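You operate a simulated robot arm through the tools that you are given. There is no shell and no other tool.

You are at the controls of a simulated two-armed robot. One attempt, no reset.

TASK
Test both discs and put the softer one in the grey tray.
Fine: Both lie in the tester's nests; swing the arm aside before you lift one, and leave the other discs and the batch dial as they are.

Only the result counts: the job must be done as asked and must still hold three seconds after the hand-in. Knocking over, shifting, dropping, spilling or breaking anything else fails it.

THE ROBOT
Two 7-joint arms with fingered hands on one trunk that stands fixed in place. Base frame: the origin is at the foot of the trunk, x ahead of it, y to its left, z up; the work surface is at about z = 850. Units: mm, degrees, N and s.
The left shoulder is at [99, 128, 1086], the right one opposite. Each reaches about 1156 mm from its shoulder. Payload 5 kg a hand.
Tool frame (each hand has its own): the origin (TCP) lies between the finger pads and is the grasp point; the fingertips stand 37 mm ahead of it; z points along the fingers, y is the line along which they close. The gripper opens to 124 mm; its body begins 43 mm behind the TCP. The gripper is a hand of 3 fingers: y runs from the thumb to the fingers, the wrist lies at [-21, -116, -203] in the tool frame, and closing takes about 1.5 s.
Orientation is told as [roll, pitch, yaw] about the base's x, y, z axes, in that order, counted from this pose: with the fingers straight down and the wrist toward the robot, the tool's x, y and z point along [0, 1, 0], [1, 0, 0] and [0, 0, -1] of the base frame.

THE INTERFACE
- The arms move only by the tool play_rows. It takes "left_series", "right_series" or both (then of equal length, played together; a hand with none holds still); each is text: rows parted by semicolons, each of 7 numbers parted by spaces: the shift along the base's x, y, z in units of 25 mm (1.0 is 25 mm), then the turn, a rotation vector about the base's x, y, z in units of 5 degrees (1.0 is 5 degrees), then the opening, from 0 (shut) to 1 (fully open). In form: x y z rx ry rz hand; .... A call has 1 to 20 rows; each row shifts and turns the commanded pose from where the row before left it. A call with a number of a shift or a turn outside -1 to 1 is refused whole. Each row takes 0.2 s and may step no farther than 50 mm and 8.6 degrees from the row before; otherwise, or with a gripper value out of range, the whole call is refused. A pose out of reach is approached as far as the arm can. The call stops where the force on the tool passes 40 N (or 10 N more than at its start, if that is more) or the arm is blocked; 0.2 s more then pass. The fingers move at their own pace (about 45 mm/s each) and stop on an object; they squeeze with about 26 N. The grip force told is the motor's: it shows also when the fingers shut on nothing. Time passes only in rows, and 0.2 s behind the last, so rows that do not move let the fingers close. It gives the time, the measured TCP pose, the force on the tool (base axes), the opening and the grip force at its end, in the units of the frame above (readings bear some noise), with the torque about the TCP (base axes, N m) and any sound that the robot's microphone picked up.
- Cameras (640 x 400 px; columns grow to the right, rows downward): "scene" is now at [271.8, -4.6, 1261.4]; the picture's right is [-0.05, -1.00, 0.00], its down [-0.44, 0.02, -0.90] and it looks along [0.90, -0.05, -0.44] (base axes); focal length 238 px, centre (320, 200). "left" rides on the left gripper at [-72, -104, -154] in its tool frame; the picture's right is [-0.83, -0.26, 0.49], its down [0.51, -0.72, 0.47] and it looks along [0.23, 0.64, 0.73] (tool axes); focal length 243 px, centre (320, 200). "right" rides on the right gripper at [72, -104, -154] in its tool frame; the picture's right is [-0.83, 0.26, -0.49], its down [-0.51, -0.72, 0.47] and it looks along [-0.23, 0.64, 0.73] (tool axes); focal length 243 px, centre (320, 200). There is no depth. A picture from a camera that has moved, and an enlarged one, comes with that camera's place and axes in the base frame and with its lens.
- camera(camera): a new picture of that camera. No time passes.
- slide_trunk(by): moves the trunk up (or, below 0, down) by that many mm; the arms and the scene camera ride with it, the base frame stays. It gives what a move gives, with no picture.
- grasp_type(shape, hand): the hand has 3 fingers and takes this shape, open, in about a second: jaw (thumb against the fingers, like two jaws); tri (thumb and two fingers); tip (a fingertip pinch); poke (one finger out to press); point (the index stretched); flat (the hand flat); cup (the hand cupped); fist (a fist). The gripper value then closes the fingers along that shape, each until it touches; the sizes above hold for jaw. It gives what a move gives, with no picture.
- turn_head(pan, tilt): turns the head with the scene camera to pan (to the left, within 80 degrees either way) and tilt (down, from -29 to 69), counted from straight ahead of the robot (the tilt from the chest, where the trunk bows). It gives what a move gives.
- close_up(camera, box): a new picture of the part [left, top, right, bottom] of that camera's present view, enlarged. No time passes.
- close_job(): hands the job in; it is judged then, once.

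Places have to be worked out from the pictures, the camera data and where the tool is seen. Open the grippers and draw the arms clear of the work before you hand the job in, unless the task says otherwise.

The tools are called after "Call:" as name(argument=value, ...) on one line, values as JSON. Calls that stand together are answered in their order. play_rows: Moves the arms, as the interface text tells. Its arguments: {"type":"object","properties":{"left_series":{"type":"string"},"right_series":{"type":"string"}},"required":[]} The other tools are called the same way: slide_trunk (by) moves the trunk up or down; grasp_type (shape, hand) gives the hand a shape; turn_head (pan, tilt) turns the head that bears the scene camera; camera (camera) takes a picture; close_up (camera, box) takes an enlarged picture of a part of a camera's view; close_job () hands the job in.

At the start:

```text
t: 0.0
left_eef_pos: [819.7, 200.4, 1120.6]
left_orientation: [0.1, 0.0, 0.0]
left_force: [-0.7, -0.1, 0.3]
left_moment: [-0.04, 0.01, 0.01]
left_gripper_width: 123.7
left_grasp_force: 0.0
left_shape: jaw
right_eef_pos: [662.1, -433.4, 1204.4]
right_orientation: [0.0, 0.0, 0.0]
right_force: [-0.1, 0.0, 0.7]
right_moment: [-0.02, 0.02, 0.0]
right_gripper_width: 123.7
right_grasp_force: 0.1
right_shape: jaw
trunk travel left (down, up): [-275.0, 288.0]
head pan, tilt (commanded): [-3.0, 26.0]
```

scene: 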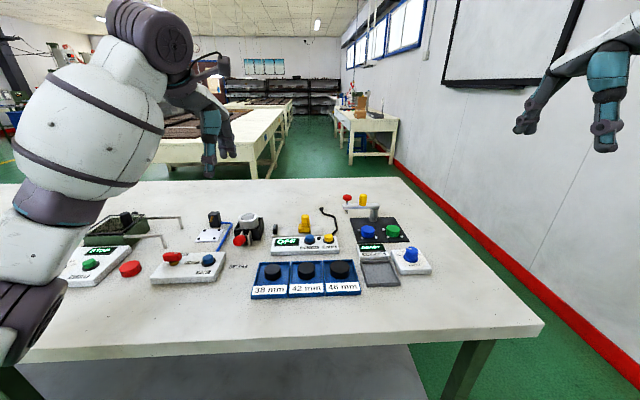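
right: 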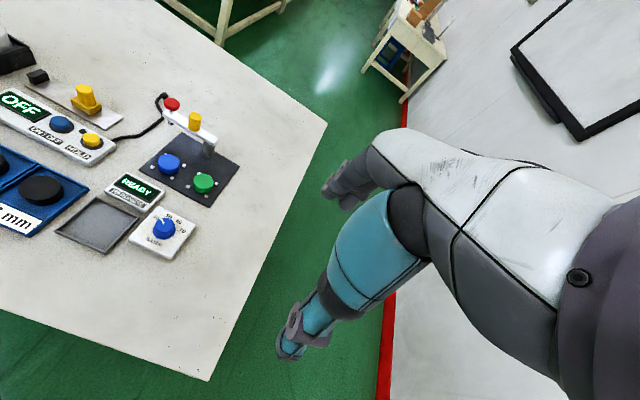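
left: 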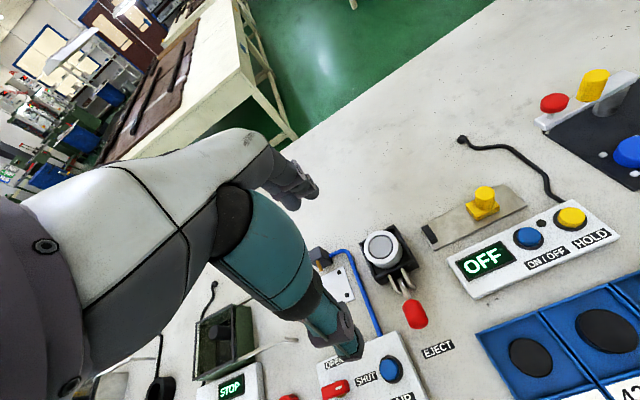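

I start by looking closely at the tester area (dark plate with blue and green discs, arm above it) at the right of the table.

Call:
close_up(camera="scene", box=[320, 180, 450, 300])

Call:
close_up(camera="right", box=[40, 80, 260, 260])

Call:
close_up(camera="scene", box=[60, 180, 450, 300])

```text
3.33 times, centred on (385, 240) of scene
camera zoom: at [271.8, -4.6, 1261.4], right [-0.05, -1.0, 0.0], down [-0.44, 0.02, -0.9], along [0.9, -0.05, -0.44], focal length 793 px, centre (103, 67)
```

zoom: 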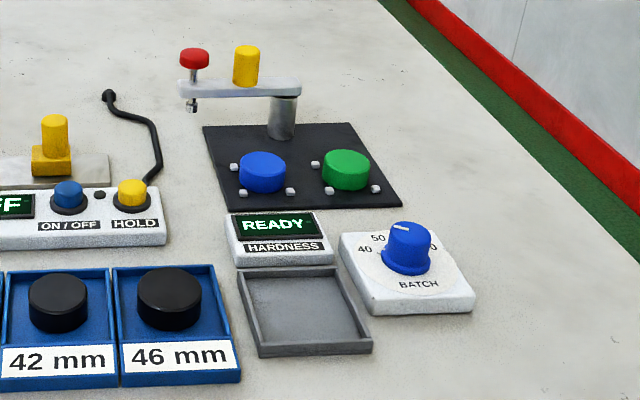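

```text
2.22 times, centred on (150, 170) of right
camera zoom: at [558.5, -361.1, 1358.6], right [0.26, -0.83, 0.49], down [-0.72, -0.51, -0.47], along [0.64, -0.23, -0.73], focal length 539 px, centre (698, 267)
```

zoom: 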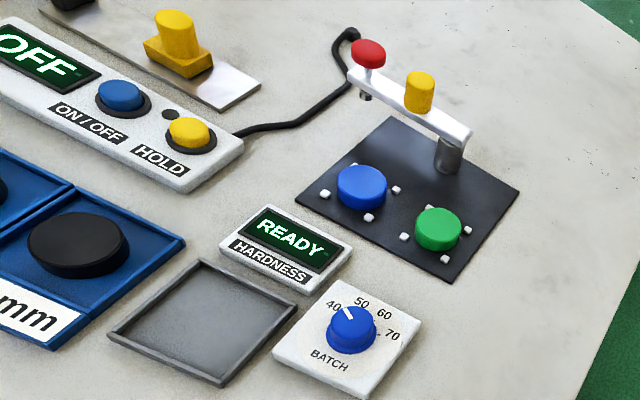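

```text
1.64 times, centred on (255, 240) of scene
camera zoom: at [271.8, -4.6, 1261.4], right [-0.05, -1.0, 0.0], down [-0.44, 0.02, -0.9], along [0.9, -0.05, -0.44], focal length 390 px, centre (427, 134)
```

zoom: 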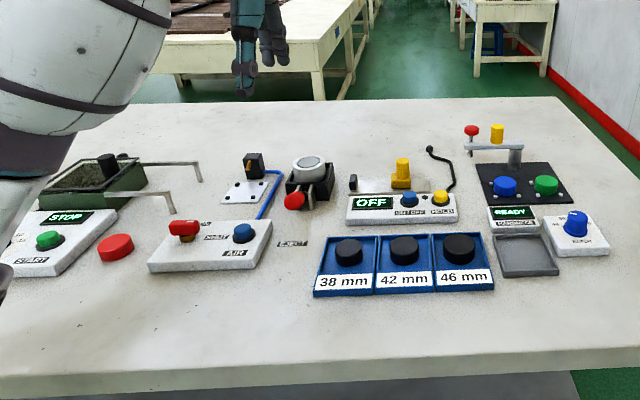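

The tester's arm points left (+y) from a post at about (942,-215). I judge the yellow peg at about (932,-173, top 954), the red plunger at (933,-126, top 951), the blue disc at (853,-178) and the green disc at (854,-252), tops near z 880. I move the right hand to a point above the yellow peg.

Call:
play_rows(right_series="0.98 0.94 -0.5 0 0 0 0.6; 0.98 0.94 -0.5 0 0 0 0.6; 0.98 0.94 -0.5 0 0 0 0.6; 0.98 0.94 -0.5 0 0 0 0.6; 0.98 0.94 -0.5 0 0 0 0.6; 0.98 0.94 -0.5 0 0 0 0.6; 0.98 0.94 -0.5 0 0 0 0.6; 0.98 0.94 -0.5 0 0 0 0.6; 0.98 0.94 -0.5 0 0 0 0.6; 0.98 0.94 -0.5 0 0 0 0.6; 0.98 0.94 -0.5 0 0 0 0.6")

Call:
camera(camera="scene")

Call:
camera(camera="right")

```text
t: 2.4
left_eef_pos: [823.4, 199.2, 1118.5]
left_orientation: [0.1, 0.2, -0.1]
left_force: [-0.1, -1.3, -1.0]
left_moment: [-0.03, 0.05, -0.01]
left_gripper_width: 123.6
left_grasp_force: 0.0
left_shape: jaw
right_eef_pos: [934.6, -175.9, 1066.3]
right_orientation: [0.0, 0.1, -0.1]
right_force: [0.1, -0.5, 0.4]
right_moment: [-0.03, 0.02, 0.0]
right_gripper_width: 74.8
right_grasp_force: 0.0
right_shape: jaw
trunk travel left (down, up): [-275.0, 288.0]
head pan, tilt (commanded): [-3.0, 26.0]
```

```text
taken
camera scene: at [274.8, -4.8, 1260.6], right [-0.05, -1.0, 0.0], down [-0.44, 0.02, -0.9], along [0.9, -0.05, -0.44], focal length 238 px, centre (320, 200)
```

scene: 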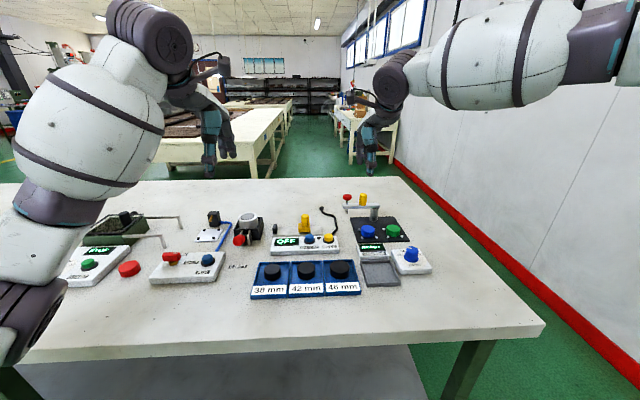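

```text
taken
camera right: at [830.9, -103.5, 1219.8], right [0.26, -0.83, 0.49], down [-0.72, -0.51, -0.47], along [0.64, -0.23, -0.73], focal length 243 px, centre (320, 200)
```

right: 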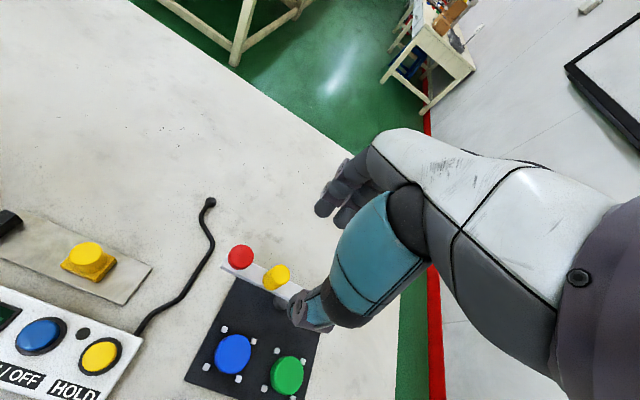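

The hand is now over the arm. I take an enlarged view to refine the peg, plunger, post and nests.

Call:
close_up(camera="right", box=[170, 230, 350, 400])

Call:
close_up(camera="scene", box=[330, 120, 440, 290])

```text
2.35 times, centred on (260, 315) of right
camera zoom: at [830.9, -103.5, 1219.8], right [0.26, -0.83, 0.49], down [-0.72, -0.51, -0.47], along [0.64, -0.23, -0.73], focal length 571 px, centre (461, -71)
```

zoom: 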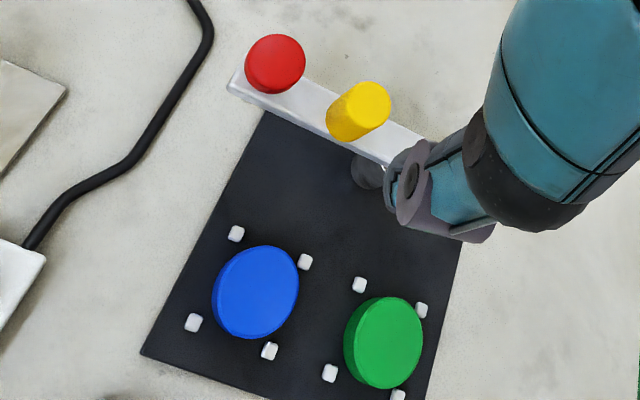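

```text
2.35 times, centred on (385, 205) of scene
camera zoom: at [274.8, -4.8, 1260.6], right [-0.05, -1.0, 0.0], down [-0.44, 0.02, -0.9], along [0.9, -0.05, -0.44], focal length 560 px, centre (167, 188)
```

zoom: 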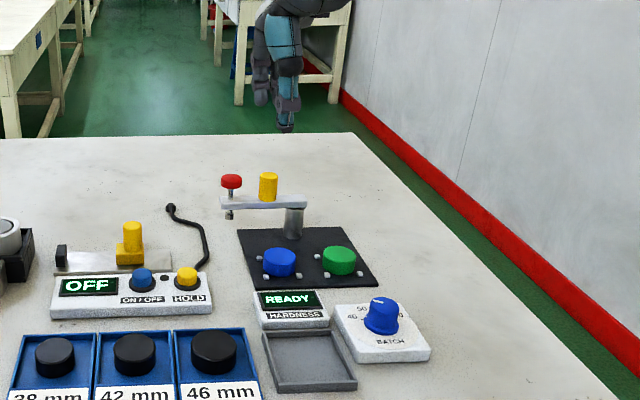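

I look at the hand's shape itself to know how wide the fingers are.

Call:
close_up(camera="scene", box=[340, 60, 430, 190])

Call:
close_up(camera="left", box=[200, 120, 420, 380])

Call:
camera(camera="left")

```text
3.08 times, centred on (385, 125) of scene
camera zoom: at [274.8, -4.8, 1260.6], right [-0.05, -1.0, 0.0], down [-0.44, 0.02, -0.9], along [0.9, -0.05, -0.44], focal length 732 px, centre (120, 431)
```

zoom: 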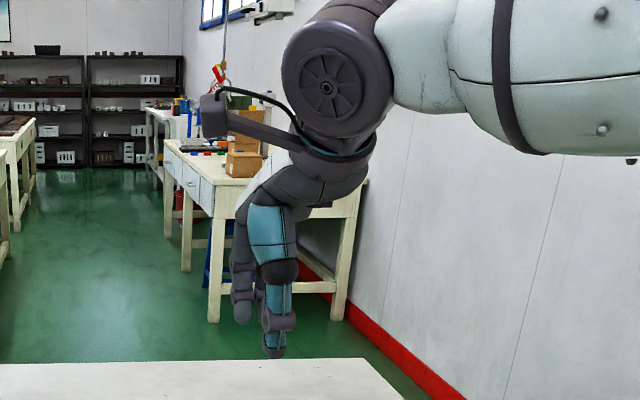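

```text
1.54 times, centred on (310, 250) of left
camera zoom: at [719.4, 126.7, 1271.3], right [-0.26, -0.83, -0.49], down [-0.72, 0.51, -0.47], along [0.64, 0.23, -0.73], focal length 373 px, centre (335, 123)
```

zoom: 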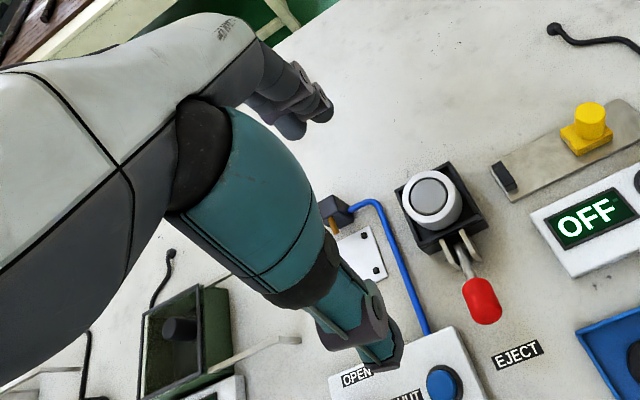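

```text
taken
camera left: at [719.4, 126.7, 1271.3], right [-0.26, -0.83, -0.49], down [-0.72, 0.51, -0.47], along [0.64, 0.23, -0.73], focal length 243 px, centre (320, 200)
```

left: 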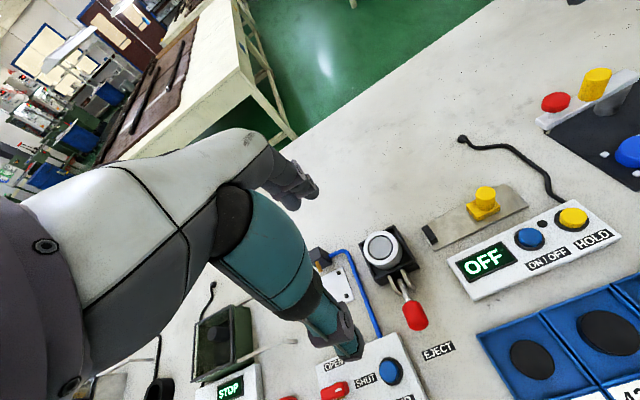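

The hand has a thumb and two fingers about 30 mm apart, so the peg should sit well between them. I descend so the fingertips stay just above the swing-arm bar (about z 925–930) and look before closing.

Call:
play_rows(right_series="0 0.04 -1 0 0 0 0.6; 0 0.04 -1 0 0 0 0.6; 0 0.04 -1 0 0 0 0.6; 0 0.02 -0.8 0 0 0 0.6; 0 0 0 0 0 0 0.6")

Call:
camera(camera="right")

Call:
close_up(camera="scene", box=[330, 150, 430, 250])

```text
t: 3.6
left_eef_pos: [821.0, 199.8, 1120.5]
left_orientation: [0.0, 0.0, 0.1]
left_force: [0.1, -0.1, 0.2]
left_moment: [0.05, -0.03, -0.02]
left_gripper_width: 123.7
left_grasp_force: 0.1
left_shape: jaw
right_eef_pos: [933.3, -171.4, 973.9]
right_orientation: [0.1, -0.1, 0.1]
right_force: [-0.4, 0.1, 0.8]
right_moment: [-0.03, 0.01, 0.0]
right_gripper_width: 74.7
right_grasp_force: 0.0
right_shape: jaw
trunk travel left (down, up): [-275.0, 288.0]
head pan, tilt (commanded): [-3.0, 26.0]
```

```text
taken
camera right: at [828.1, -99.0, 1126.6], right [0.26, -0.83, 0.49], down [-0.72, -0.51, -0.47], along [0.64, -0.23, -0.73], focal length 243 px, centre (320, 200)
```

right: 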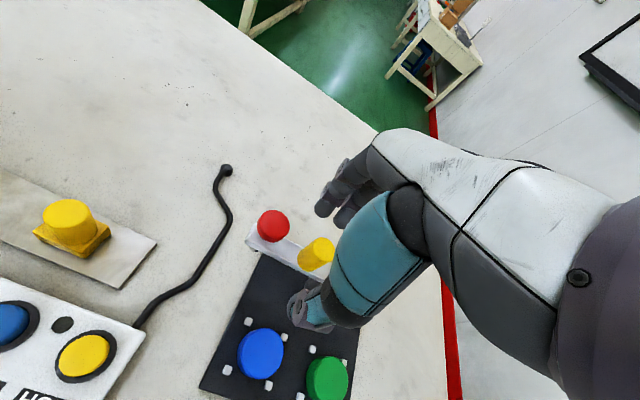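

```text
4.00 times, centred on (380, 200) of scene
camera zoom: at [271.0, -4.4, 1261.6], right [-0.05, -1.0, 0.0], down [-0.44, 0.02, -0.9], along [0.9, -0.05, -0.44], focal length 952 px, centre (80, 200)
```

zoom: 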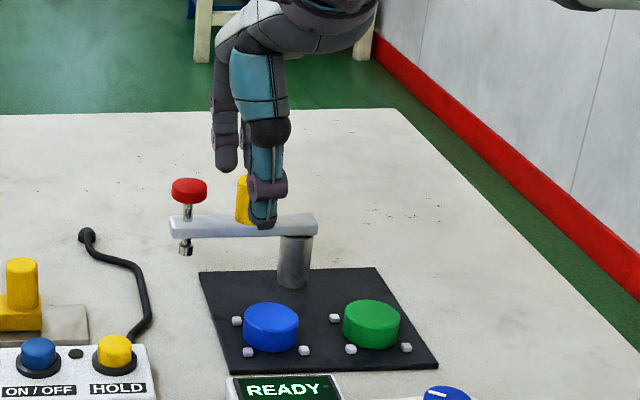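

Peg and thumb look close to aligned in y; I check with an enlarged right-hand view before closing.

Call:
close_up(camera="right", box=[240, 190, 370, 290])

```text
4.00 times, centred on (305, 240) of right
camera zoom: at [828.1, -99.0, 1126.6], right [0.26, -0.83, 0.49], down [-0.72, -0.51, -0.47], along [0.64, -0.23, -0.73], focal length 970 px, centre (380, 40)
```

zoom: 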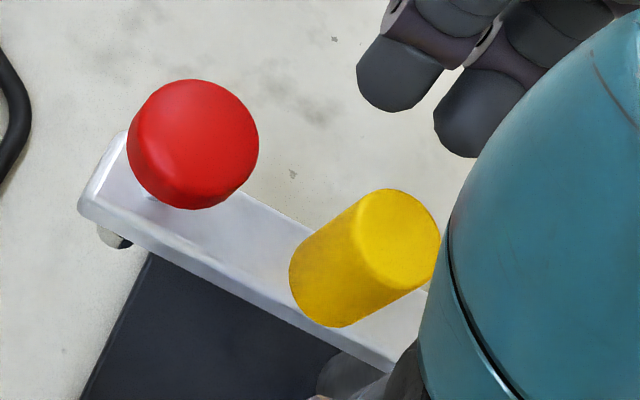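

Peg centre about (934,-173), with the thumb and fingers straddling it. I lower about 5 mm more, nudge in y and close on the peg.

Call:
play_rows(right_series="0 0.06 -0.2 0 0 0 0.6; 0 0 0 0 0 0 0; 0 0 0 0 0 0 0; 0 0 0 0 0 0 0; 0 0 0 0 0 0 0; 0 0 0 0 0 0 0; 0 0 0 0 0 0 0; 0 0 0 0 0 0 0; 0 0 0 0 0 0 0")

Call:
close_up(camera="scene", box=[330, 150, 430, 250])

Call:
close_up(camera="right", box=[240, 190, 370, 290])

```text
t: 5.6
left_eef_pos: [820.7, 199.7, 1120.5]
left_orientation: [0.1, -0.1, 0.1]
left_force: [-0.2, 0.4, 0.0]
left_moment: [0.0, 0.03, -0.02]
left_gripper_width: 123.6
left_grasp_force: 0.0
left_shape: jaw
right_eef_pos: [933.0, -170.7, 968.6]
right_orientation: [0.0, 0.0, 0.0]
right_force: [-0.4, 2.8, -2.8]
right_moment: [0.06, 0.01, -0.01]
right_gripper_width: 13.7
right_grasp_force: 25.7
right_shape: jaw
trunk travel left (down, up): [-275.0, 288.0]
head pan, tilt (commanded): [-3.0, 26.0]
```

```text
4.00 times, centred on (380, 200) of scene
camera zoom: at [272.1, -4.3, 1261.3], right [-0.05, -1.0, 0.0], down [-0.44, 0.02, -0.9], along [0.9, -0.05, -0.44], focal length 952 px, centre (80, 200)
```

zoom: 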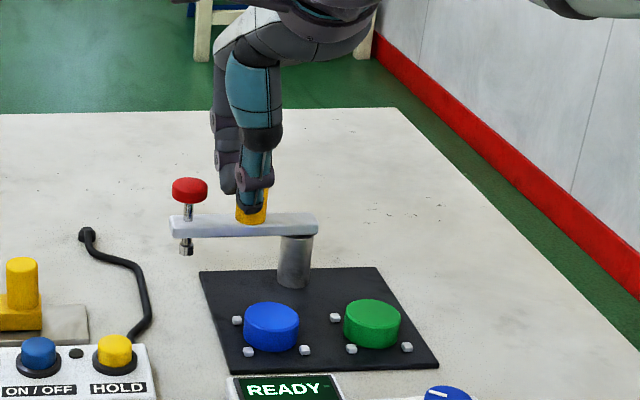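

```text
4.00 times, centred on (305, 240) of right
camera zoom: at [828.7, -97.7, 1120.9], right [0.26, -0.83, 0.49], down [-0.72, -0.51, -0.47], along [0.64, -0.23, -0.73], focal length 970 px, centre (380, 40)
```

zoom: 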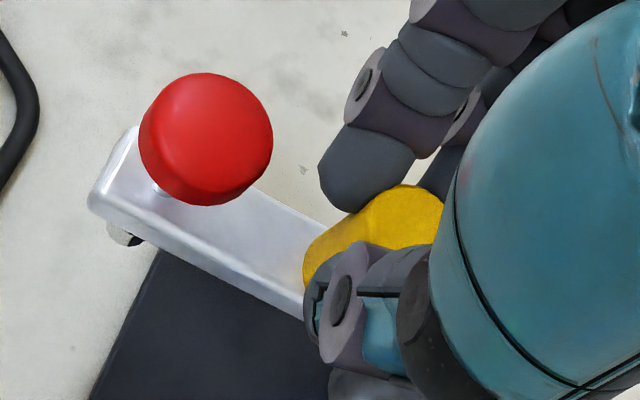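

The peg is held (13.7 mm opening, 25.7 N). I swing the arm about the post axis, taken as (939,-216), turning the hand along, by 30° first to check the forces.

Call:
play_rows(right_series="-0.157 -0.028 0 0 0 1 0; -0.154 -0.042 0 0 0 1 0; -0.150 -0.054 0 0 0 1 0; -0.144 -0.067 0 0 0 1 0; -0.138 -0.080 0 0 0 1 0; -0.131 -0.091 0 0 0 1 0; 0 0 0 0 0 0 0")

Call:
close_up(camera="scene", box=[330, 150, 430, 250])

Call:
camera(camera="right")

```text
t: 7.2
left_eef_pos: [820.3, 200.0, 1118.7]
left_orientation: [-0.1, -0.1, -0.1]
left_force: [0.9, -0.7, 0.4]
left_moment: [-0.04, 0.02, -0.02]
left_gripper_width: 123.6
left_grasp_force: 0.0
left_shape: jaw
right_eef_pos: [909.5, -178.0, 967.3]
right_orientation: [0.0, 0.0, 30.0]
right_force: [-1.5, 3.6, -4.2]
right_moment: [0.12, 0.03, 0.06]
right_gripper_width: 13.6
right_grasp_force: 26.4
right_shape: jaw
trunk travel left (down, up): [-275.0, 288.0]
head pan, tilt (commanded): [-3.0, 26.0]
```

```text
4.00 times, centred on (380, 200) of scene
camera zoom: at [272.2, -4.3, 1261.3], right [-0.05, -1.0, 0.0], down [-0.44, 0.02, -0.9], along [0.9, -0.05, -0.44], focal length 952 px, centre (80, 200)
```

zoom: 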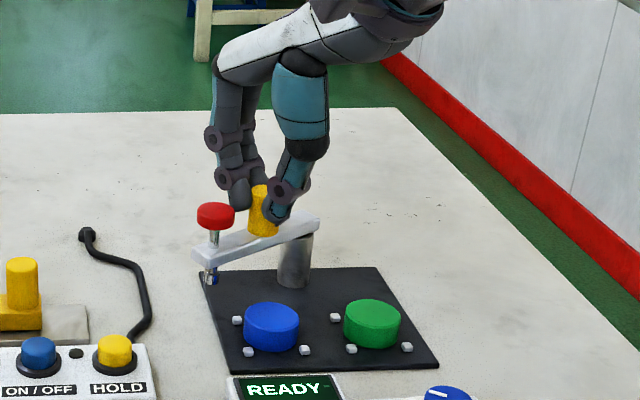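

```text
taken
camera right: at [783.9, -168.4, 1121.0], right [0.64, -0.59, 0.49], down [-0.37, -0.8, -0.47], along [0.67, 0.12, -0.73], focal length 243 px, centre (320, 200)
```

right: 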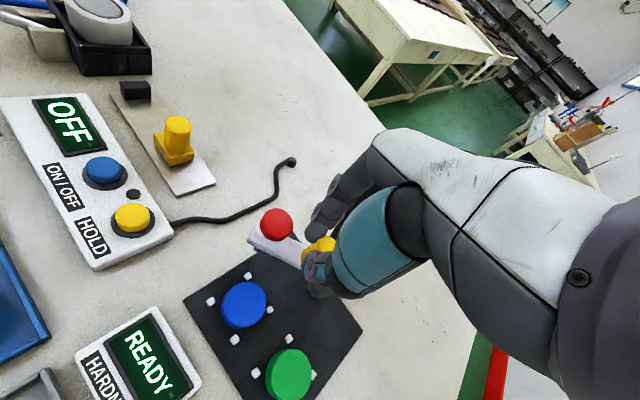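

The arm swings freely (under 5 N). I continue 30° more toward the blue disc.

Call:
play_rows(right_series="-0.122 -0.103 0 0 0 1 0; -0.113 -0.113 0 0 0 1 0; -0.103 -0.122 0 0 0 1 0; -0.091 -0.131 0 0 0 1 0; -0.080 -0.138 0 0 0 1 0; -0.067 -0.144 0 0 0 1 0; 0 0 0 0 0 0 0")

Call:
close_up(camera="scene", box=[330, 150, 430, 250])

Call:
camera(camera="right")

Call:
close_up(camera="left", box=[520, 50, 640, 170])

```text
t: 8.8
left_eef_pos: [821.5, 200.6, 1119.7]
left_orientation: [0.0, 0.0, 0.0]
left_force: [0.4, -0.1, 0.2]
left_moment: [0.01, -0.02, -0.02]
left_gripper_width: 123.4
left_grasp_force: 0.1
left_shape: jaw
right_eef_pos: [894.9, -197.5, 967.4]
right_orientation: [0.0, 0.0, 60.0]
right_force: [-5.0, 1.1, -4.2]
right_moment: [0.06, 0.08, 0.01]
right_gripper_width: 13.5
right_grasp_force: 25.8
right_shape: jaw
trunk travel left (down, up): [-275.0, 288.0]
head pan, tilt (commanded): [-3.0, 26.0]
```

```text
4.00 times, centred on (380, 200) of scene
camera zoom: at [271.9, -4.5, 1261.4], right [-0.05, -1.0, 0.0], down [-0.44, 0.02, -0.9], along [0.9, -0.05, -0.44], focal length 952 px, centre (80, 200)
```

zoom: 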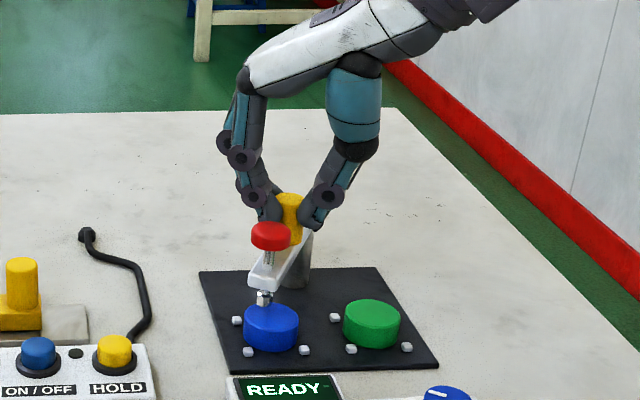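

```text
taken
camera right: at [780.5, -252.1, 1121.1], right [0.85, -0.19, 0.49], down [0.08, -0.88, -0.47], along [0.52, 0.44, -0.73], focal length 243 px, centre (320, 200)
```

right: 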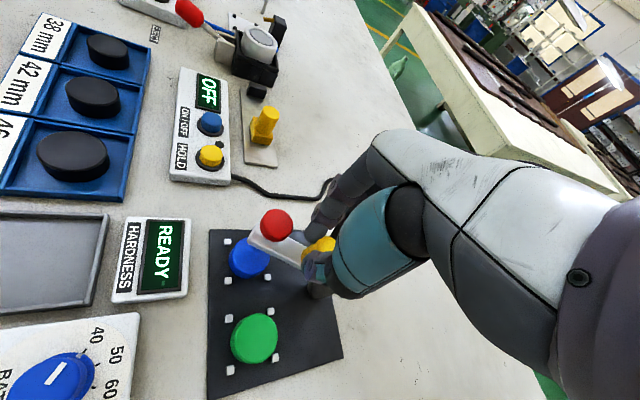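

```text
3.33 times, centred on (580, 110) of left
camera zoom: at [716.3, 127.3, 1273.5], right [-0.26, -0.83, -0.49], down [-0.72, 0.51, -0.47], along [0.64, 0.23, -0.73], focal length 809 px, centre (-547, 500)
```

zoom: 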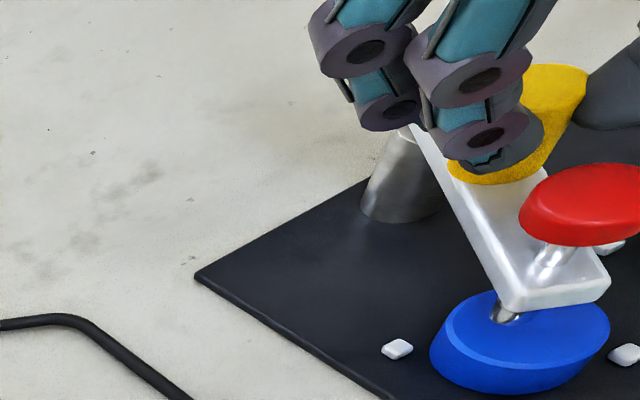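

The indenter tip is over the blue disc but about 6–7 mm short tangentially. I swing about 4° more and re-check.

Call:
play_rows(right_series="-0.045 -0.12 0 0 0 0.8 0; 0 0 0 0 0 0 0; 0 0 0 0 0 0 0")

Call:
close_up(camera="scene", box=[355, 195, 405, 245])

Call:
close_up(camera="right", box=[200, 190, 350, 300])

Call:
close_up(camera="left", box=[560, 80, 640, 170])

```text
t: 9.6
left_eef_pos: [820.5, 200.0, 1120.2]
left_orientation: [0.0, 0.0, 0.0]
left_force: [0.4, 0.1, -0.1]
left_moment: [0.0, -0.01, -0.01]
left_gripper_width: 123.4
left_grasp_force: 0.1
left_shape: jaw
right_eef_pos: [894.8, -200.3, 968.6]
right_orientation: [0.0, 0.1, 64.0]
right_force: [-3.9, 1.1, -4.5]
right_moment: [0.04, 0.09, 0.02]
right_gripper_width: 13.5
right_grasp_force: 26.0
right_shape: jaw
trunk travel left (down, up): [-275.0, 288.0]
head pan, tilt (commanded): [-3.0, 26.0]
```

```text
8.00 times, centred on (380, 220) of scene
camera zoom: at [272.0, -4.6, 1261.3], right [-0.05, -1.0, 0.0], down [-0.44, 0.02, -0.9], along [0.9, -0.05, -0.44], focal length 1904 px, centre (-160, 40)
```

zoom: 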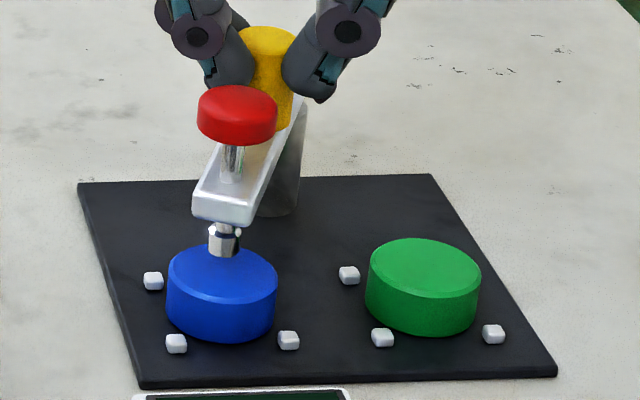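

```text
3.64 times, centred on (275, 245) of right
camera zoom: at [783.4, -262.7, 1121.1], right [0.86, -0.13, 0.49], down [0.14, -0.87, -0.47], along [0.49, 0.47, -0.73], focal length 882 px, centre (484, 36)
```

zoom: 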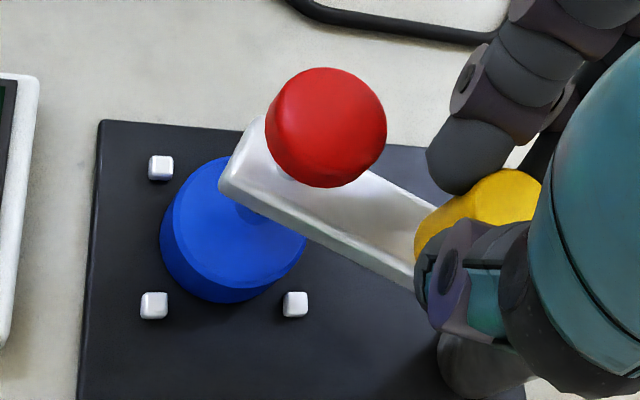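

```text
4.44 times, centred on (600, 125) of left
camera zoom: at [716.4, 127.2, 1273.5], right [-0.26, -0.83, -0.49], down [-0.72, 0.51, -0.47], along [0.64, 0.23, -0.73], focal length 1078 px, centre (-924, 533)
```

zoom: 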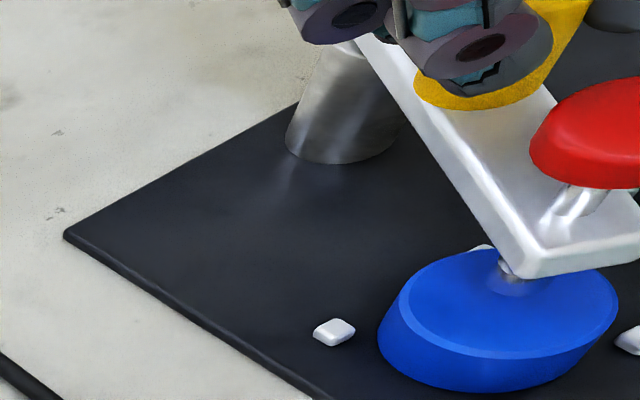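

The tip is now centred over the blue disc (about 8 mm above it). I open the fingers, wait, and lift straight up clear of the peg.

Call:
play_rows(right_series="0 0 0 0 0 0 0.5; 0 0 0 0 0 0 0.5; 0 0 0 0 0 0 0.5; 0 0 0 0 0 0 0.5; 0 0 0 0 0 0 0.5; 0 0 0.6 0 0 0 0.5; 0 0 1 0 0 0 0.5; 0 0 1 0 0 0 0.5; 0 0 1 0 0 0 0.5")

Call:
close_up(camera="scene", box=[355, 195, 405, 245])

Call:
camera(camera="right")

```text
t: 11.6
left_eef_pos: [819.9, 199.5, 1120.2]
left_orientation: [0.0, -0.2, 0.1]
left_force: [-0.5, 0.9, 0.6]
left_moment: [0.0, -0.02, -0.05]
left_gripper_width: 123.7
left_grasp_force: 0.1
left_shape: jaw
right_eef_pos: [894.4, -199.3, 1058.0]
right_orientation: [-0.1, -0.1, 64.0]
right_force: [-0.3, -0.5, -0.4]
right_moment: [-0.01, -0.02, 0.03]
right_gripper_width: 61.7
right_grasp_force: 0.1
right_shape: jaw
trunk travel left (down, up): [-275.0, 288.0]
head pan, tilt (commanded): [-3.0, 26.0]
```

```text
8.00 times, centred on (380, 220) of scene
camera zoom: at [271.1, -4.1, 1261.5], right [-0.05, -1.0, 0.0], down [-0.44, 0.02, -0.9], along [0.9, -0.05, -0.44], focal length 1904 px, centre (-160, 40)
```

zoom: 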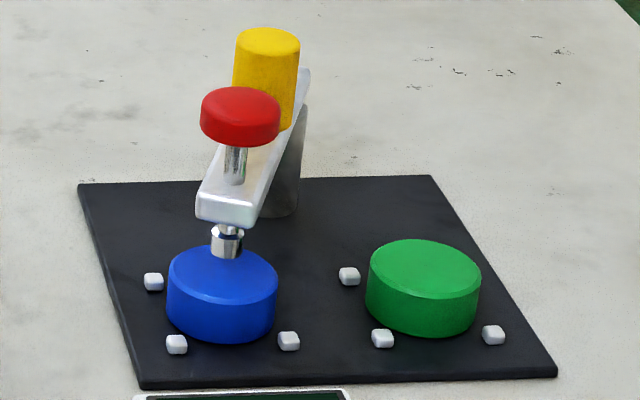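

```text
taken
camera right: at [783.5, -262.6, 1211.8], right [0.86, -0.13, 0.49], down [0.14, -0.87, -0.47], along [0.49, 0.47, -0.73], focal length 243 px, centre (320, 200)
```

right: 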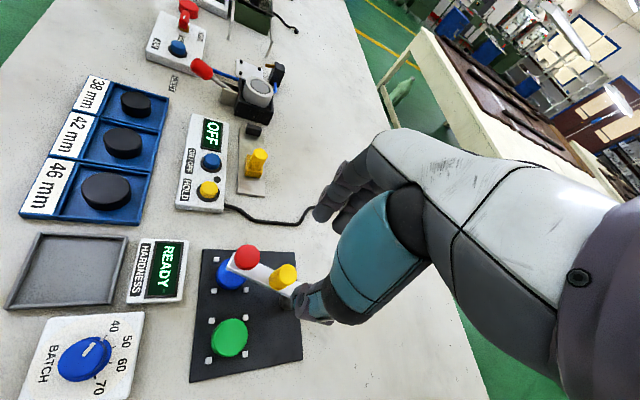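

The arm stayed put over blue. I close the fingers, move above the red plunger (about (854,-181)) and descend to roughly 15 mm above it to check alignment.

Call:
play_rows(right_series="-0.42 0.19 0 0 0 0 0; -0.42 0.19 0 0 0 0 0; -0.42 0.19 0 0 0 0 0; -0.42 0.19 0 0 0 0 0; 0 0 0 0 0 0 0; 0 0 0 0 0 0 0; 0 0 -0.7 0 0 0 0; 0 0 -0.7 0 0 0 0; 0 0 -0.7 0 0 0 0; 0 0 0 0 0 0 0")

Call:
close_up(camera="scene", box=[345, 145, 425, 225])

Call:
close_up(camera="right", box=[200, 190, 380, 320])

Call:
camera(camera="left")

```text
t: 13.8
left_eef_pos: [821.0, 200.5, 1120.6]
left_orientation: [0.0, 0.1, 0.1]
left_force: [0.3, -0.1, 0.1]
left_moment: [0.03, -0.02, -0.03]
left_gripper_width: 123.6
left_grasp_force: 0.0
left_shape: jaw
right_eef_pos: [851.6, -181.5, 1004.7]
right_orientation: [0.1, 0.0, 64.0]
right_force: [-0.5, 0.1, -0.7]
right_moment: [0.02, -0.01, 0.04]
right_gripper_width: 0.0
right_grasp_force: 25.8
right_shape: jaw
trunk travel left (down, up): [-275.0, 288.0]
head pan, tilt (commanded): [-3.0, 26.0]
```

```text
5.00 times, centred on (385, 185) of scene
camera zoom: at [271.7, -4.5, 1261.4], right [-0.05, -1.0, 0.0], down [-0.44, 0.02, -0.9], along [0.9, -0.05, -0.44], focal length 1190 px, centre (-5, 275)
```

zoom: 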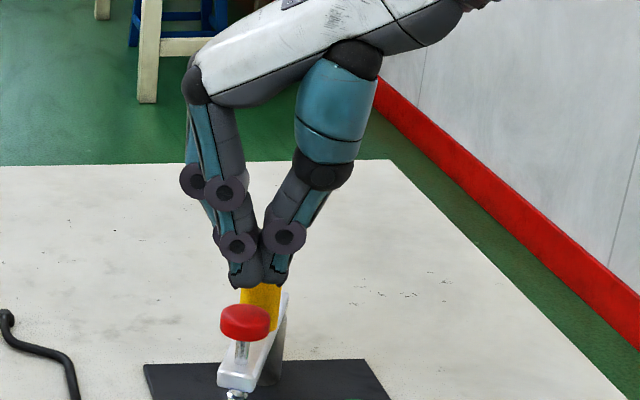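

```text
3.08 times, centred on (290, 255) of right
camera zoom: at [741.2, -243.8, 1158.7], right [0.86, -0.13, 0.49], down [0.14, -0.87, -0.47], along [0.49, 0.47, -0.73], focal length 746 px, centre (412, 31)
```

zoom: 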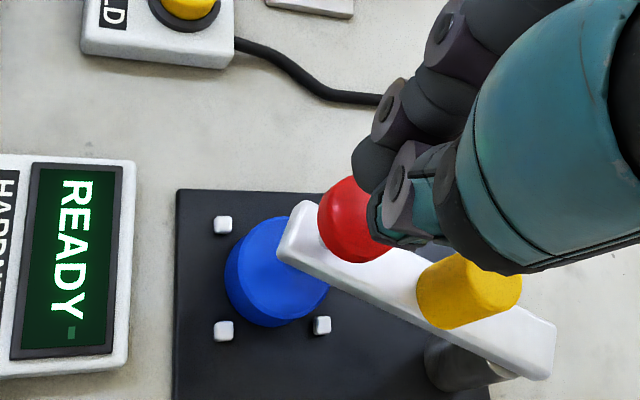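

```text
taken
camera left: at [716.2, 127.3, 1273.6], right [-0.26, -0.83, -0.49], down [-0.72, 0.51, -0.47], along [0.64, 0.23, -0.73], focal length 243 px, centre (320, 200)
```

left: 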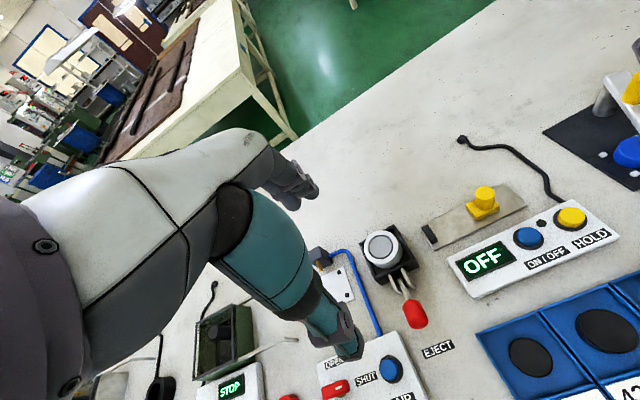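

Fingertips are above the plunger, perhaps 4–5 mm too far toward −y by the scene view. I shift +3 mm in y and descend slowly to find contact.

Call:
play_rows(right_series="0 0.12 -0.1 0 0 0 0; 0 0 -0.12 0 0 0 0; 0 0 -0.12 0 0 0 0; 0 0 -0.12 0 0 0 0; 0 0 -0.12 0 0 0 0; 0 0 0 0 0 0 0")

Call:
close_up(camera="scene", box=[345, 165, 425, 245])

Call:
close_up(camera="right", box=[180, 190, 380, 320])

```text
t: 15.2
left_eef_pos: [820.4, 200.3, 1121.2]
left_orientation: [0.0, 0.0, 0.1]
left_force: [0.6, -0.3, 0.0]
left_moment: [0.0, 0.02, 0.01]
left_gripper_width: 123.5
left_grasp_force: 0.2
left_shape: jaw
right_eef_pos: [854.4, -177.3, 990.8]
right_orientation: [-0.1, 0.0, 63.9]
right_force: [0.4, 0.2, -0.3]
right_moment: [0.0, 0.0, 0.01]
right_gripper_width: 0.0
right_grasp_force: 26.0
right_shape: jaw
trunk travel left (down, up): [-275.0, 288.0]
head pan, tilt (commanded): [-3.0, 26.0]
```

```text
5.00 times, centred on (385, 205) of scene
camera zoom: at [271.8, -4.6, 1261.4], right [-0.05, -1.0, 0.0], down [-0.44, 0.02, -0.9], along [0.9, -0.05, -0.44], focal length 1190 px, centre (-5, 175)
```

zoom: 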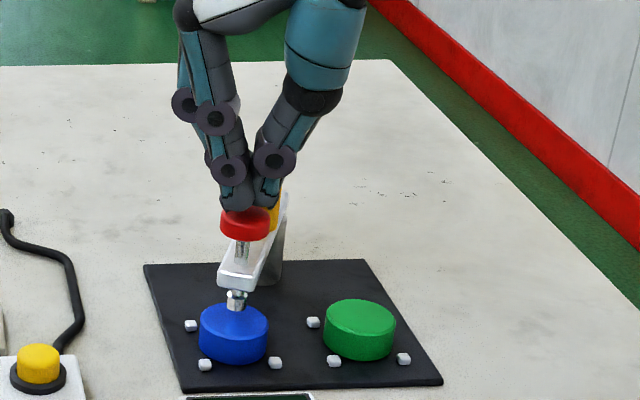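

```text
3.08 times, centred on (280, 255) of right
camera zoom: at [741.9, -240.4, 1144.2], right [0.86, -0.13, 0.49], down [0.14, -0.87, -0.47], along [0.49, 0.47, -0.73], focal length 746 px, centre (443, 31)
```

zoom: 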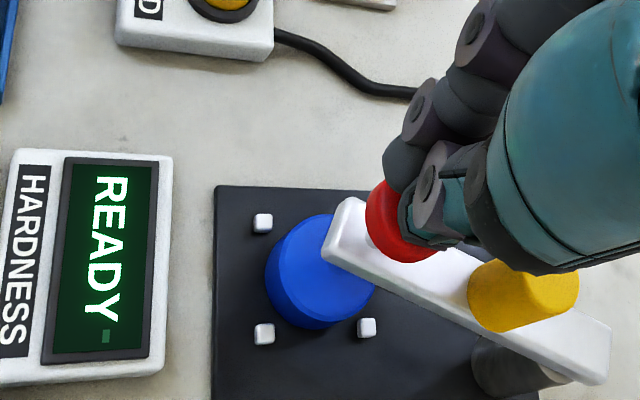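

Fingertips are just above the plunger, slightly toward the far side. I shift 4 mm back in x and press down about 10 mm.

Call:
play_rows(right_series="-0.16 0 0 0 0 0 0; 0 0 -0.1 0 0 0 0; 0 0 -0.1 0 0 0 0; 0 0 -0.1 0 0 0 0; 0 0 -0.1 0 0 0 0; 0 0 0 0 0 0 0")

Call:
close_up(camera="scene", box=[345, 165, 425, 245])

Call:
close_up(camera="right", box=[180, 190, 380, 320])

```text
t: 16.6
left_eef_pos: [820.1, 199.8, 1119.2]
left_orientation: [0.1, 0.0, -0.1]
left_force: [-0.5, -0.1, -0.7]
left_moment: [0.02, -0.01, -0.04]
left_gripper_width: 123.6
left_grasp_force: 0.0
left_shape: jaw
right_eef_pos: [848.3, -176.3, 981.1]
right_orientation: [-0.1, 0.0, 64.1]
right_force: [0.5, -0.6, 1.8]
right_moment: [0.03, 0.0, -0.01]
right_gripper_width: 0.0
right_grasp_force: 26.4
right_shape: jaw
trunk travel left (down, up): [-275.0, 288.0]
head pan, tilt (commanded): [-3.0, 26.0]
```

```text
5.00 times, centred on (385, 205) of scene
camera zoom: at [271.7, -4.6, 1261.4], right [-0.05, -1.0, 0.0], down [-0.44, 0.02, -0.9], along [0.9, -0.05, -0.44], focal length 1190 px, centre (-5, 175)
```

zoom: 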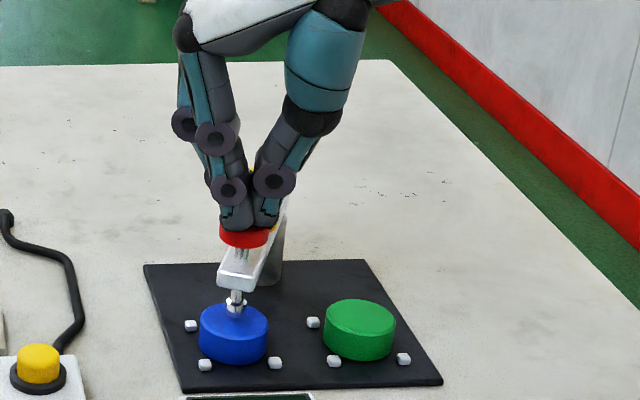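

```text
3.08 times, centred on (280, 255) of right
camera zoom: at [737.6, -240.2, 1134.2], right [0.86, -0.13, 0.49], down [0.14, -0.87, -0.47], along [0.49, 0.47, -0.73], focal length 746 px, centre (443, 31)
```

zoom: 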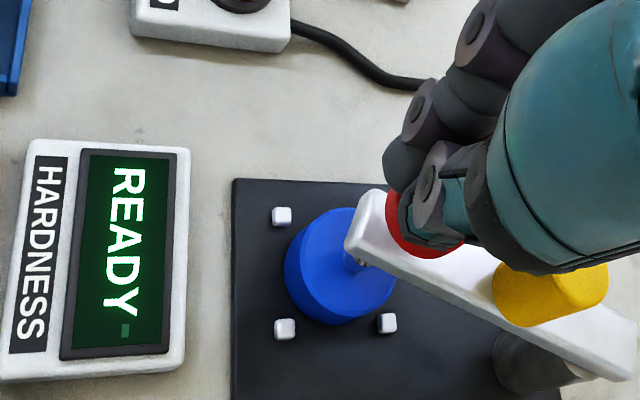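

The plunger is moving down with about 2 N. I keep pressing in small steps.

Call:
play_rows(right_series="0 0 -0.1 0 0 0 0; 0 0 -0.1 0 0 0 0; 0 0 0 0 0 0 0; 0 0 0 0 0 0 0")

Call:
close_up(camera="scene", box=[345, 165, 425, 245])

Call:
close_up(camera="right", box=[180, 190, 380, 320])

```text
t: 17.6
left_eef_pos: [819.6, 199.5, 1119.9]
left_orientation: [0.1, 0.0, -0.1]
left_force: [0.5, -0.8, 0.2]
left_moment: [0.02, 0.01, -0.02]
left_gripper_width: 123.8
left_grasp_force: 0.1
left_shape: jaw
right_eef_pos: [849.0, -177.8, 975.2]
right_orientation: [0.0, -0.1, 64.0]
right_force: [-0.6, 0.1, 3.2]
right_moment: [0.06, 0.02, 0.03]
right_gripper_width: 0.0
right_grasp_force: 25.9
right_shape: jaw
trunk travel left (down, up): [-275.0, 288.0]
head pan, tilt (commanded): [-3.0, 26.0]
```

```text
5.00 times, centred on (385, 205) of scene
camera zoom: at [271.5, -4.5, 1261.5], right [-0.05, -1.0, 0.0], down [-0.44, 0.02, -0.9], along [0.9, -0.05, -0.44], focal length 1190 px, centre (-5, 175)
```

zoom: 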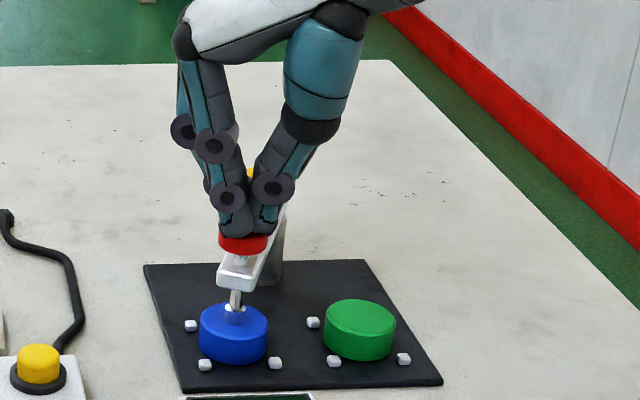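

```text
3.08 times, centred on (280, 255) of right
camera zoom: at [738.2, -240.1, 1129.7], right [0.86, -0.13, 0.49], down [0.14, -0.87, -0.47], along [0.49, 0.47, -0.73], focal length 746 px, centre (443, 31)
```

zoom: 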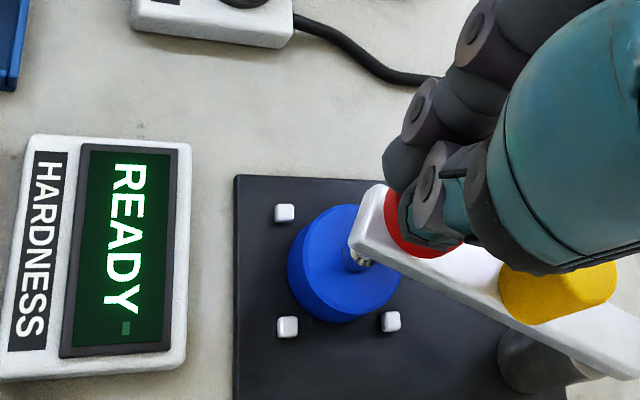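

Still READY at 3 N; the tip is at about the disc's surface. I press further and hold.

Call:
play_rows(right_series="0 0 -0.1 0 0 0 0; 0 0 -0.1 0 0 0 0; 0 0 0 0 0 0 0; 0 0 0 0 0 0 0; 0 0 0 0 0 0 0")

Call:
close_up(camera="scene", box=[345, 165, 425, 245])

Call:
close_up(camera="right", box=[180, 190, 380, 320])

```text
t: 18.8
left_eef_pos: [818.8, 200.7, 1122.9]
left_orientation: [-0.1, -0.1, -0.1]
left_force: [0.4, 0.1, -0.2]
left_moment: [0.02, -0.04, -0.03]
left_gripper_width: 123.7
left_grasp_force: 0.0
left_shape: jaw
right_eef_pos: [846.6, -176.8, 976.3]
right_orientation: [-0.3, -0.2, 63.9]
right_force: [9.0, -0.8, 36.9]
right_moment: [0.34, -0.4, -0.08]
right_gripper_width: 0.0
right_grasp_force: 26.1
right_shape: jaw
trunk travel left (down, up): [-275.0, 288.0]
head pan, tilt (commanded): [-3.0, 26.0]
```

```text
5.00 times, centred on (385, 205) of scene
camera zoom: at [268.6, -3.9, 1262.2], right [-0.05, -1.0, 0.0], down [-0.44, 0.02, -0.9], along [0.9, -0.05, -0.44], focal length 1190 px, centre (-5, 175)
```

zoom: 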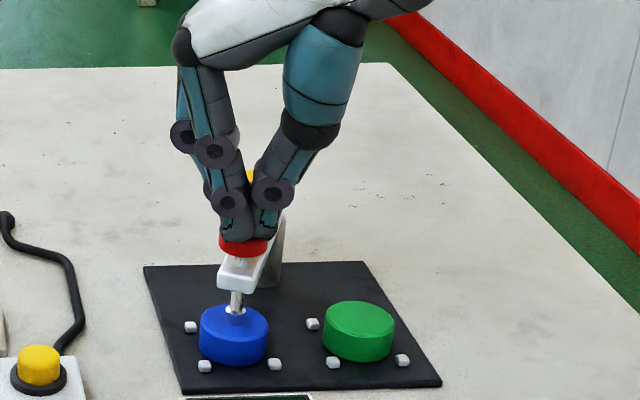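

```text
3.08 times, centred on (280, 255) of right
camera zoom: at [735.0, -239.7, 1128.2], right [0.86, -0.13, 0.5], down [0.14, -0.87, -0.47], along [0.49, 0.48, -0.73], focal length 746 px, centre (443, 31)
```

zoom: 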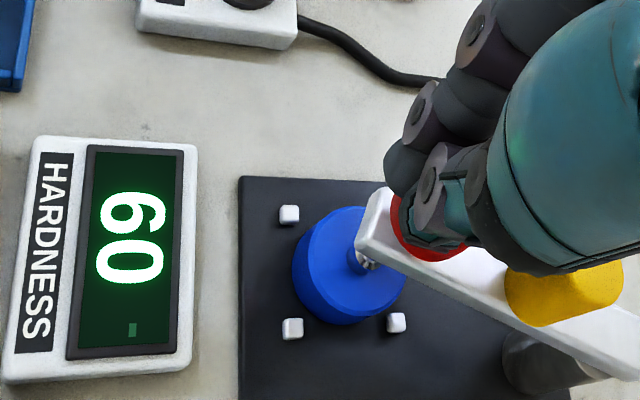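

The display shows 60 for blue at about 37 N. I zoom on the display and hold a moment to see whether the reading is stable.

Call:
close_up(camera="right", box=[175, 215, 255, 320])

Call:
play_rows(right_series="0 0 0.02 0 0 0 0; 0 0 0 0 0 0 0; 0 0 0 0 0 0 0")

Call:
close_up(camera="right", box=[175, 215, 255, 320])

```text
3.81 times, centred on (215, 268) of right
camera zoom: at [735.0, -239.7, 1128.2], right [0.86, -0.13, 0.5], down [0.14, -0.87, -0.47], along [0.49, 0.48, -0.73], focal length 924 px, centre (720, -57)
```

zoom: 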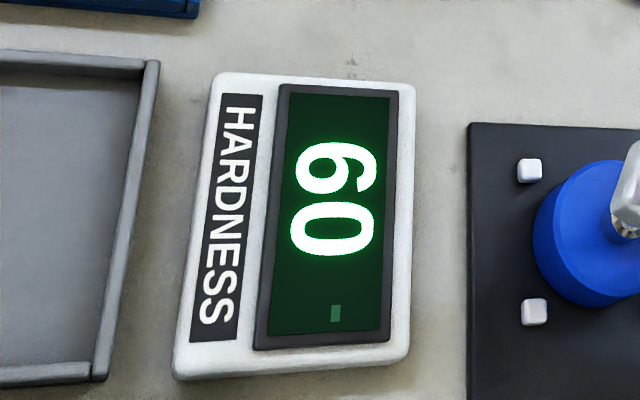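

```text
t: 19.6
left_eef_pos: [817.8, 200.5, 1121.5]
left_orientation: [0.1, -0.2, 0.1]
left_force: [-0.3, -0.4, 0.2]
left_moment: [0.0, -0.05, 0.02]
left_gripper_width: 123.5
left_grasp_force: 0.0
left_shape: jaw
right_eef_pos: [846.2, -177.3, 975.8]
right_orientation: [-0.4, -0.2, 64.0]
right_force: [9.9, -0.9, 38.0]
right_moment: [0.33, -0.42, -0.1]
right_gripper_width: 0.0
right_grasp_force: 26.4
right_shape: jaw
trunk travel left (down, up): [-275.0, 288.0]
head pan, tilt (commanded): [-3.0, 26.0]
```

```text
3.81 times, centred on (215, 268) of right
camera zoom: at [735.0, -239.8, 1128.2], right [0.86, -0.13, 0.5], down [0.14, -0.87, -0.47], along [0.49, 0.48, -0.73], focal length 924 px, centre (720, -57)
```

zoom: 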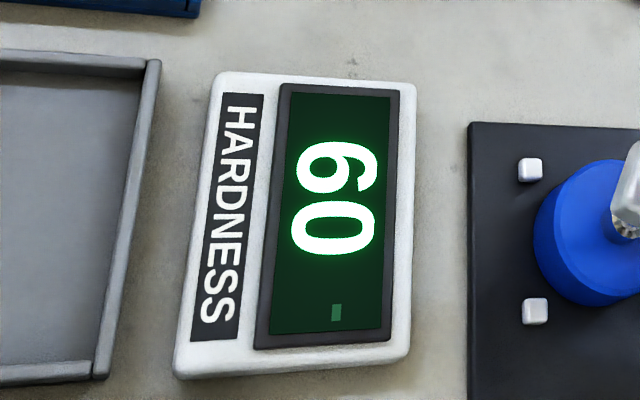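

Blue reads a steady 60. I lift off gently and rise clear of the knobs.

Call:
play_rows(right_series="0 0 0.2 0 0 0 0; 0 0 0.4 0 0 0 0; 0 0 0.8 0 0 0 0; 0 0 1 0 0 0 0; 0 0 1 0 0 0 0; 0 0 0 0 0 0 0.5; 0 0 0 0 0 0 0.5; 0 0 0 0 0 0 0.5")

Call:
close_up(camera="scene", box=[345, 185, 425, 265])

Call:
camera(camera="right")

```text
t: 21.4
left_eef_pos: [821.9, 200.6, 1120.8]
left_orientation: [0.0, 0.0, 0.0]
left_force: [-0.6, -0.8, -0.3]
left_moment: [-0.02, 0.01, 0.0]
left_gripper_width: 123.7
left_grasp_force: 0.0
left_shape: jaw
right_eef_pos: [848.5, -177.4, 1055.8]
right_orientation: [0.0, 0.0, 64.0]
right_force: [-0.4, 0.2, 0.7]
right_moment: [-0.02, -0.01, 0.03]
right_gripper_width: 61.4
right_grasp_force: 0.1
right_shape: jaw
trunk travel left (down, up): [-275.0, 288.0]
head pan, tilt (commanded): [-3.0, 26.0]
```

```text
5.00 times, centred on (385, 225) of scene
camera zoom: at [271.7, -4.6, 1261.4], right [-0.05, -1.0, 0.0], down [-0.44, 0.02, -0.9], along [0.9, -0.05, -0.44], focal length 1190 px, centre (-5, 75)
```

zoom: 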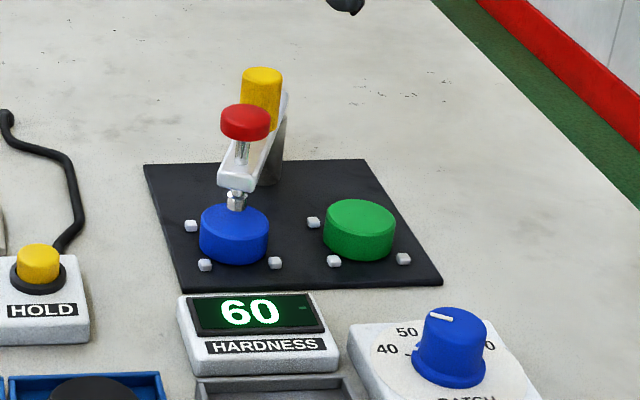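

```text
taken
camera right: at [738.1, -240.4, 1209.3], right [0.86, -0.13, 0.49], down [0.14, -0.87, -0.47], along [0.49, 0.47, -0.73], focal length 243 px, centre (320, 200)
```

right: 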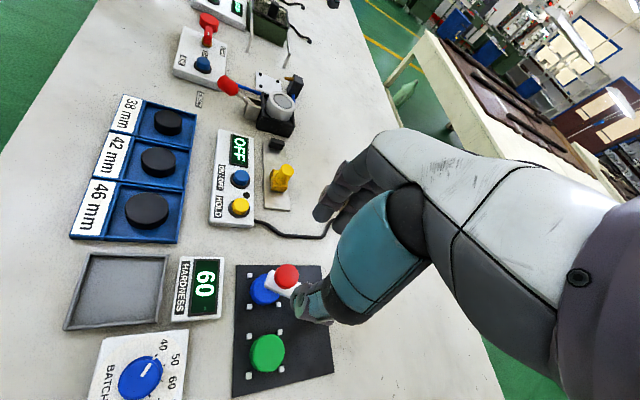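

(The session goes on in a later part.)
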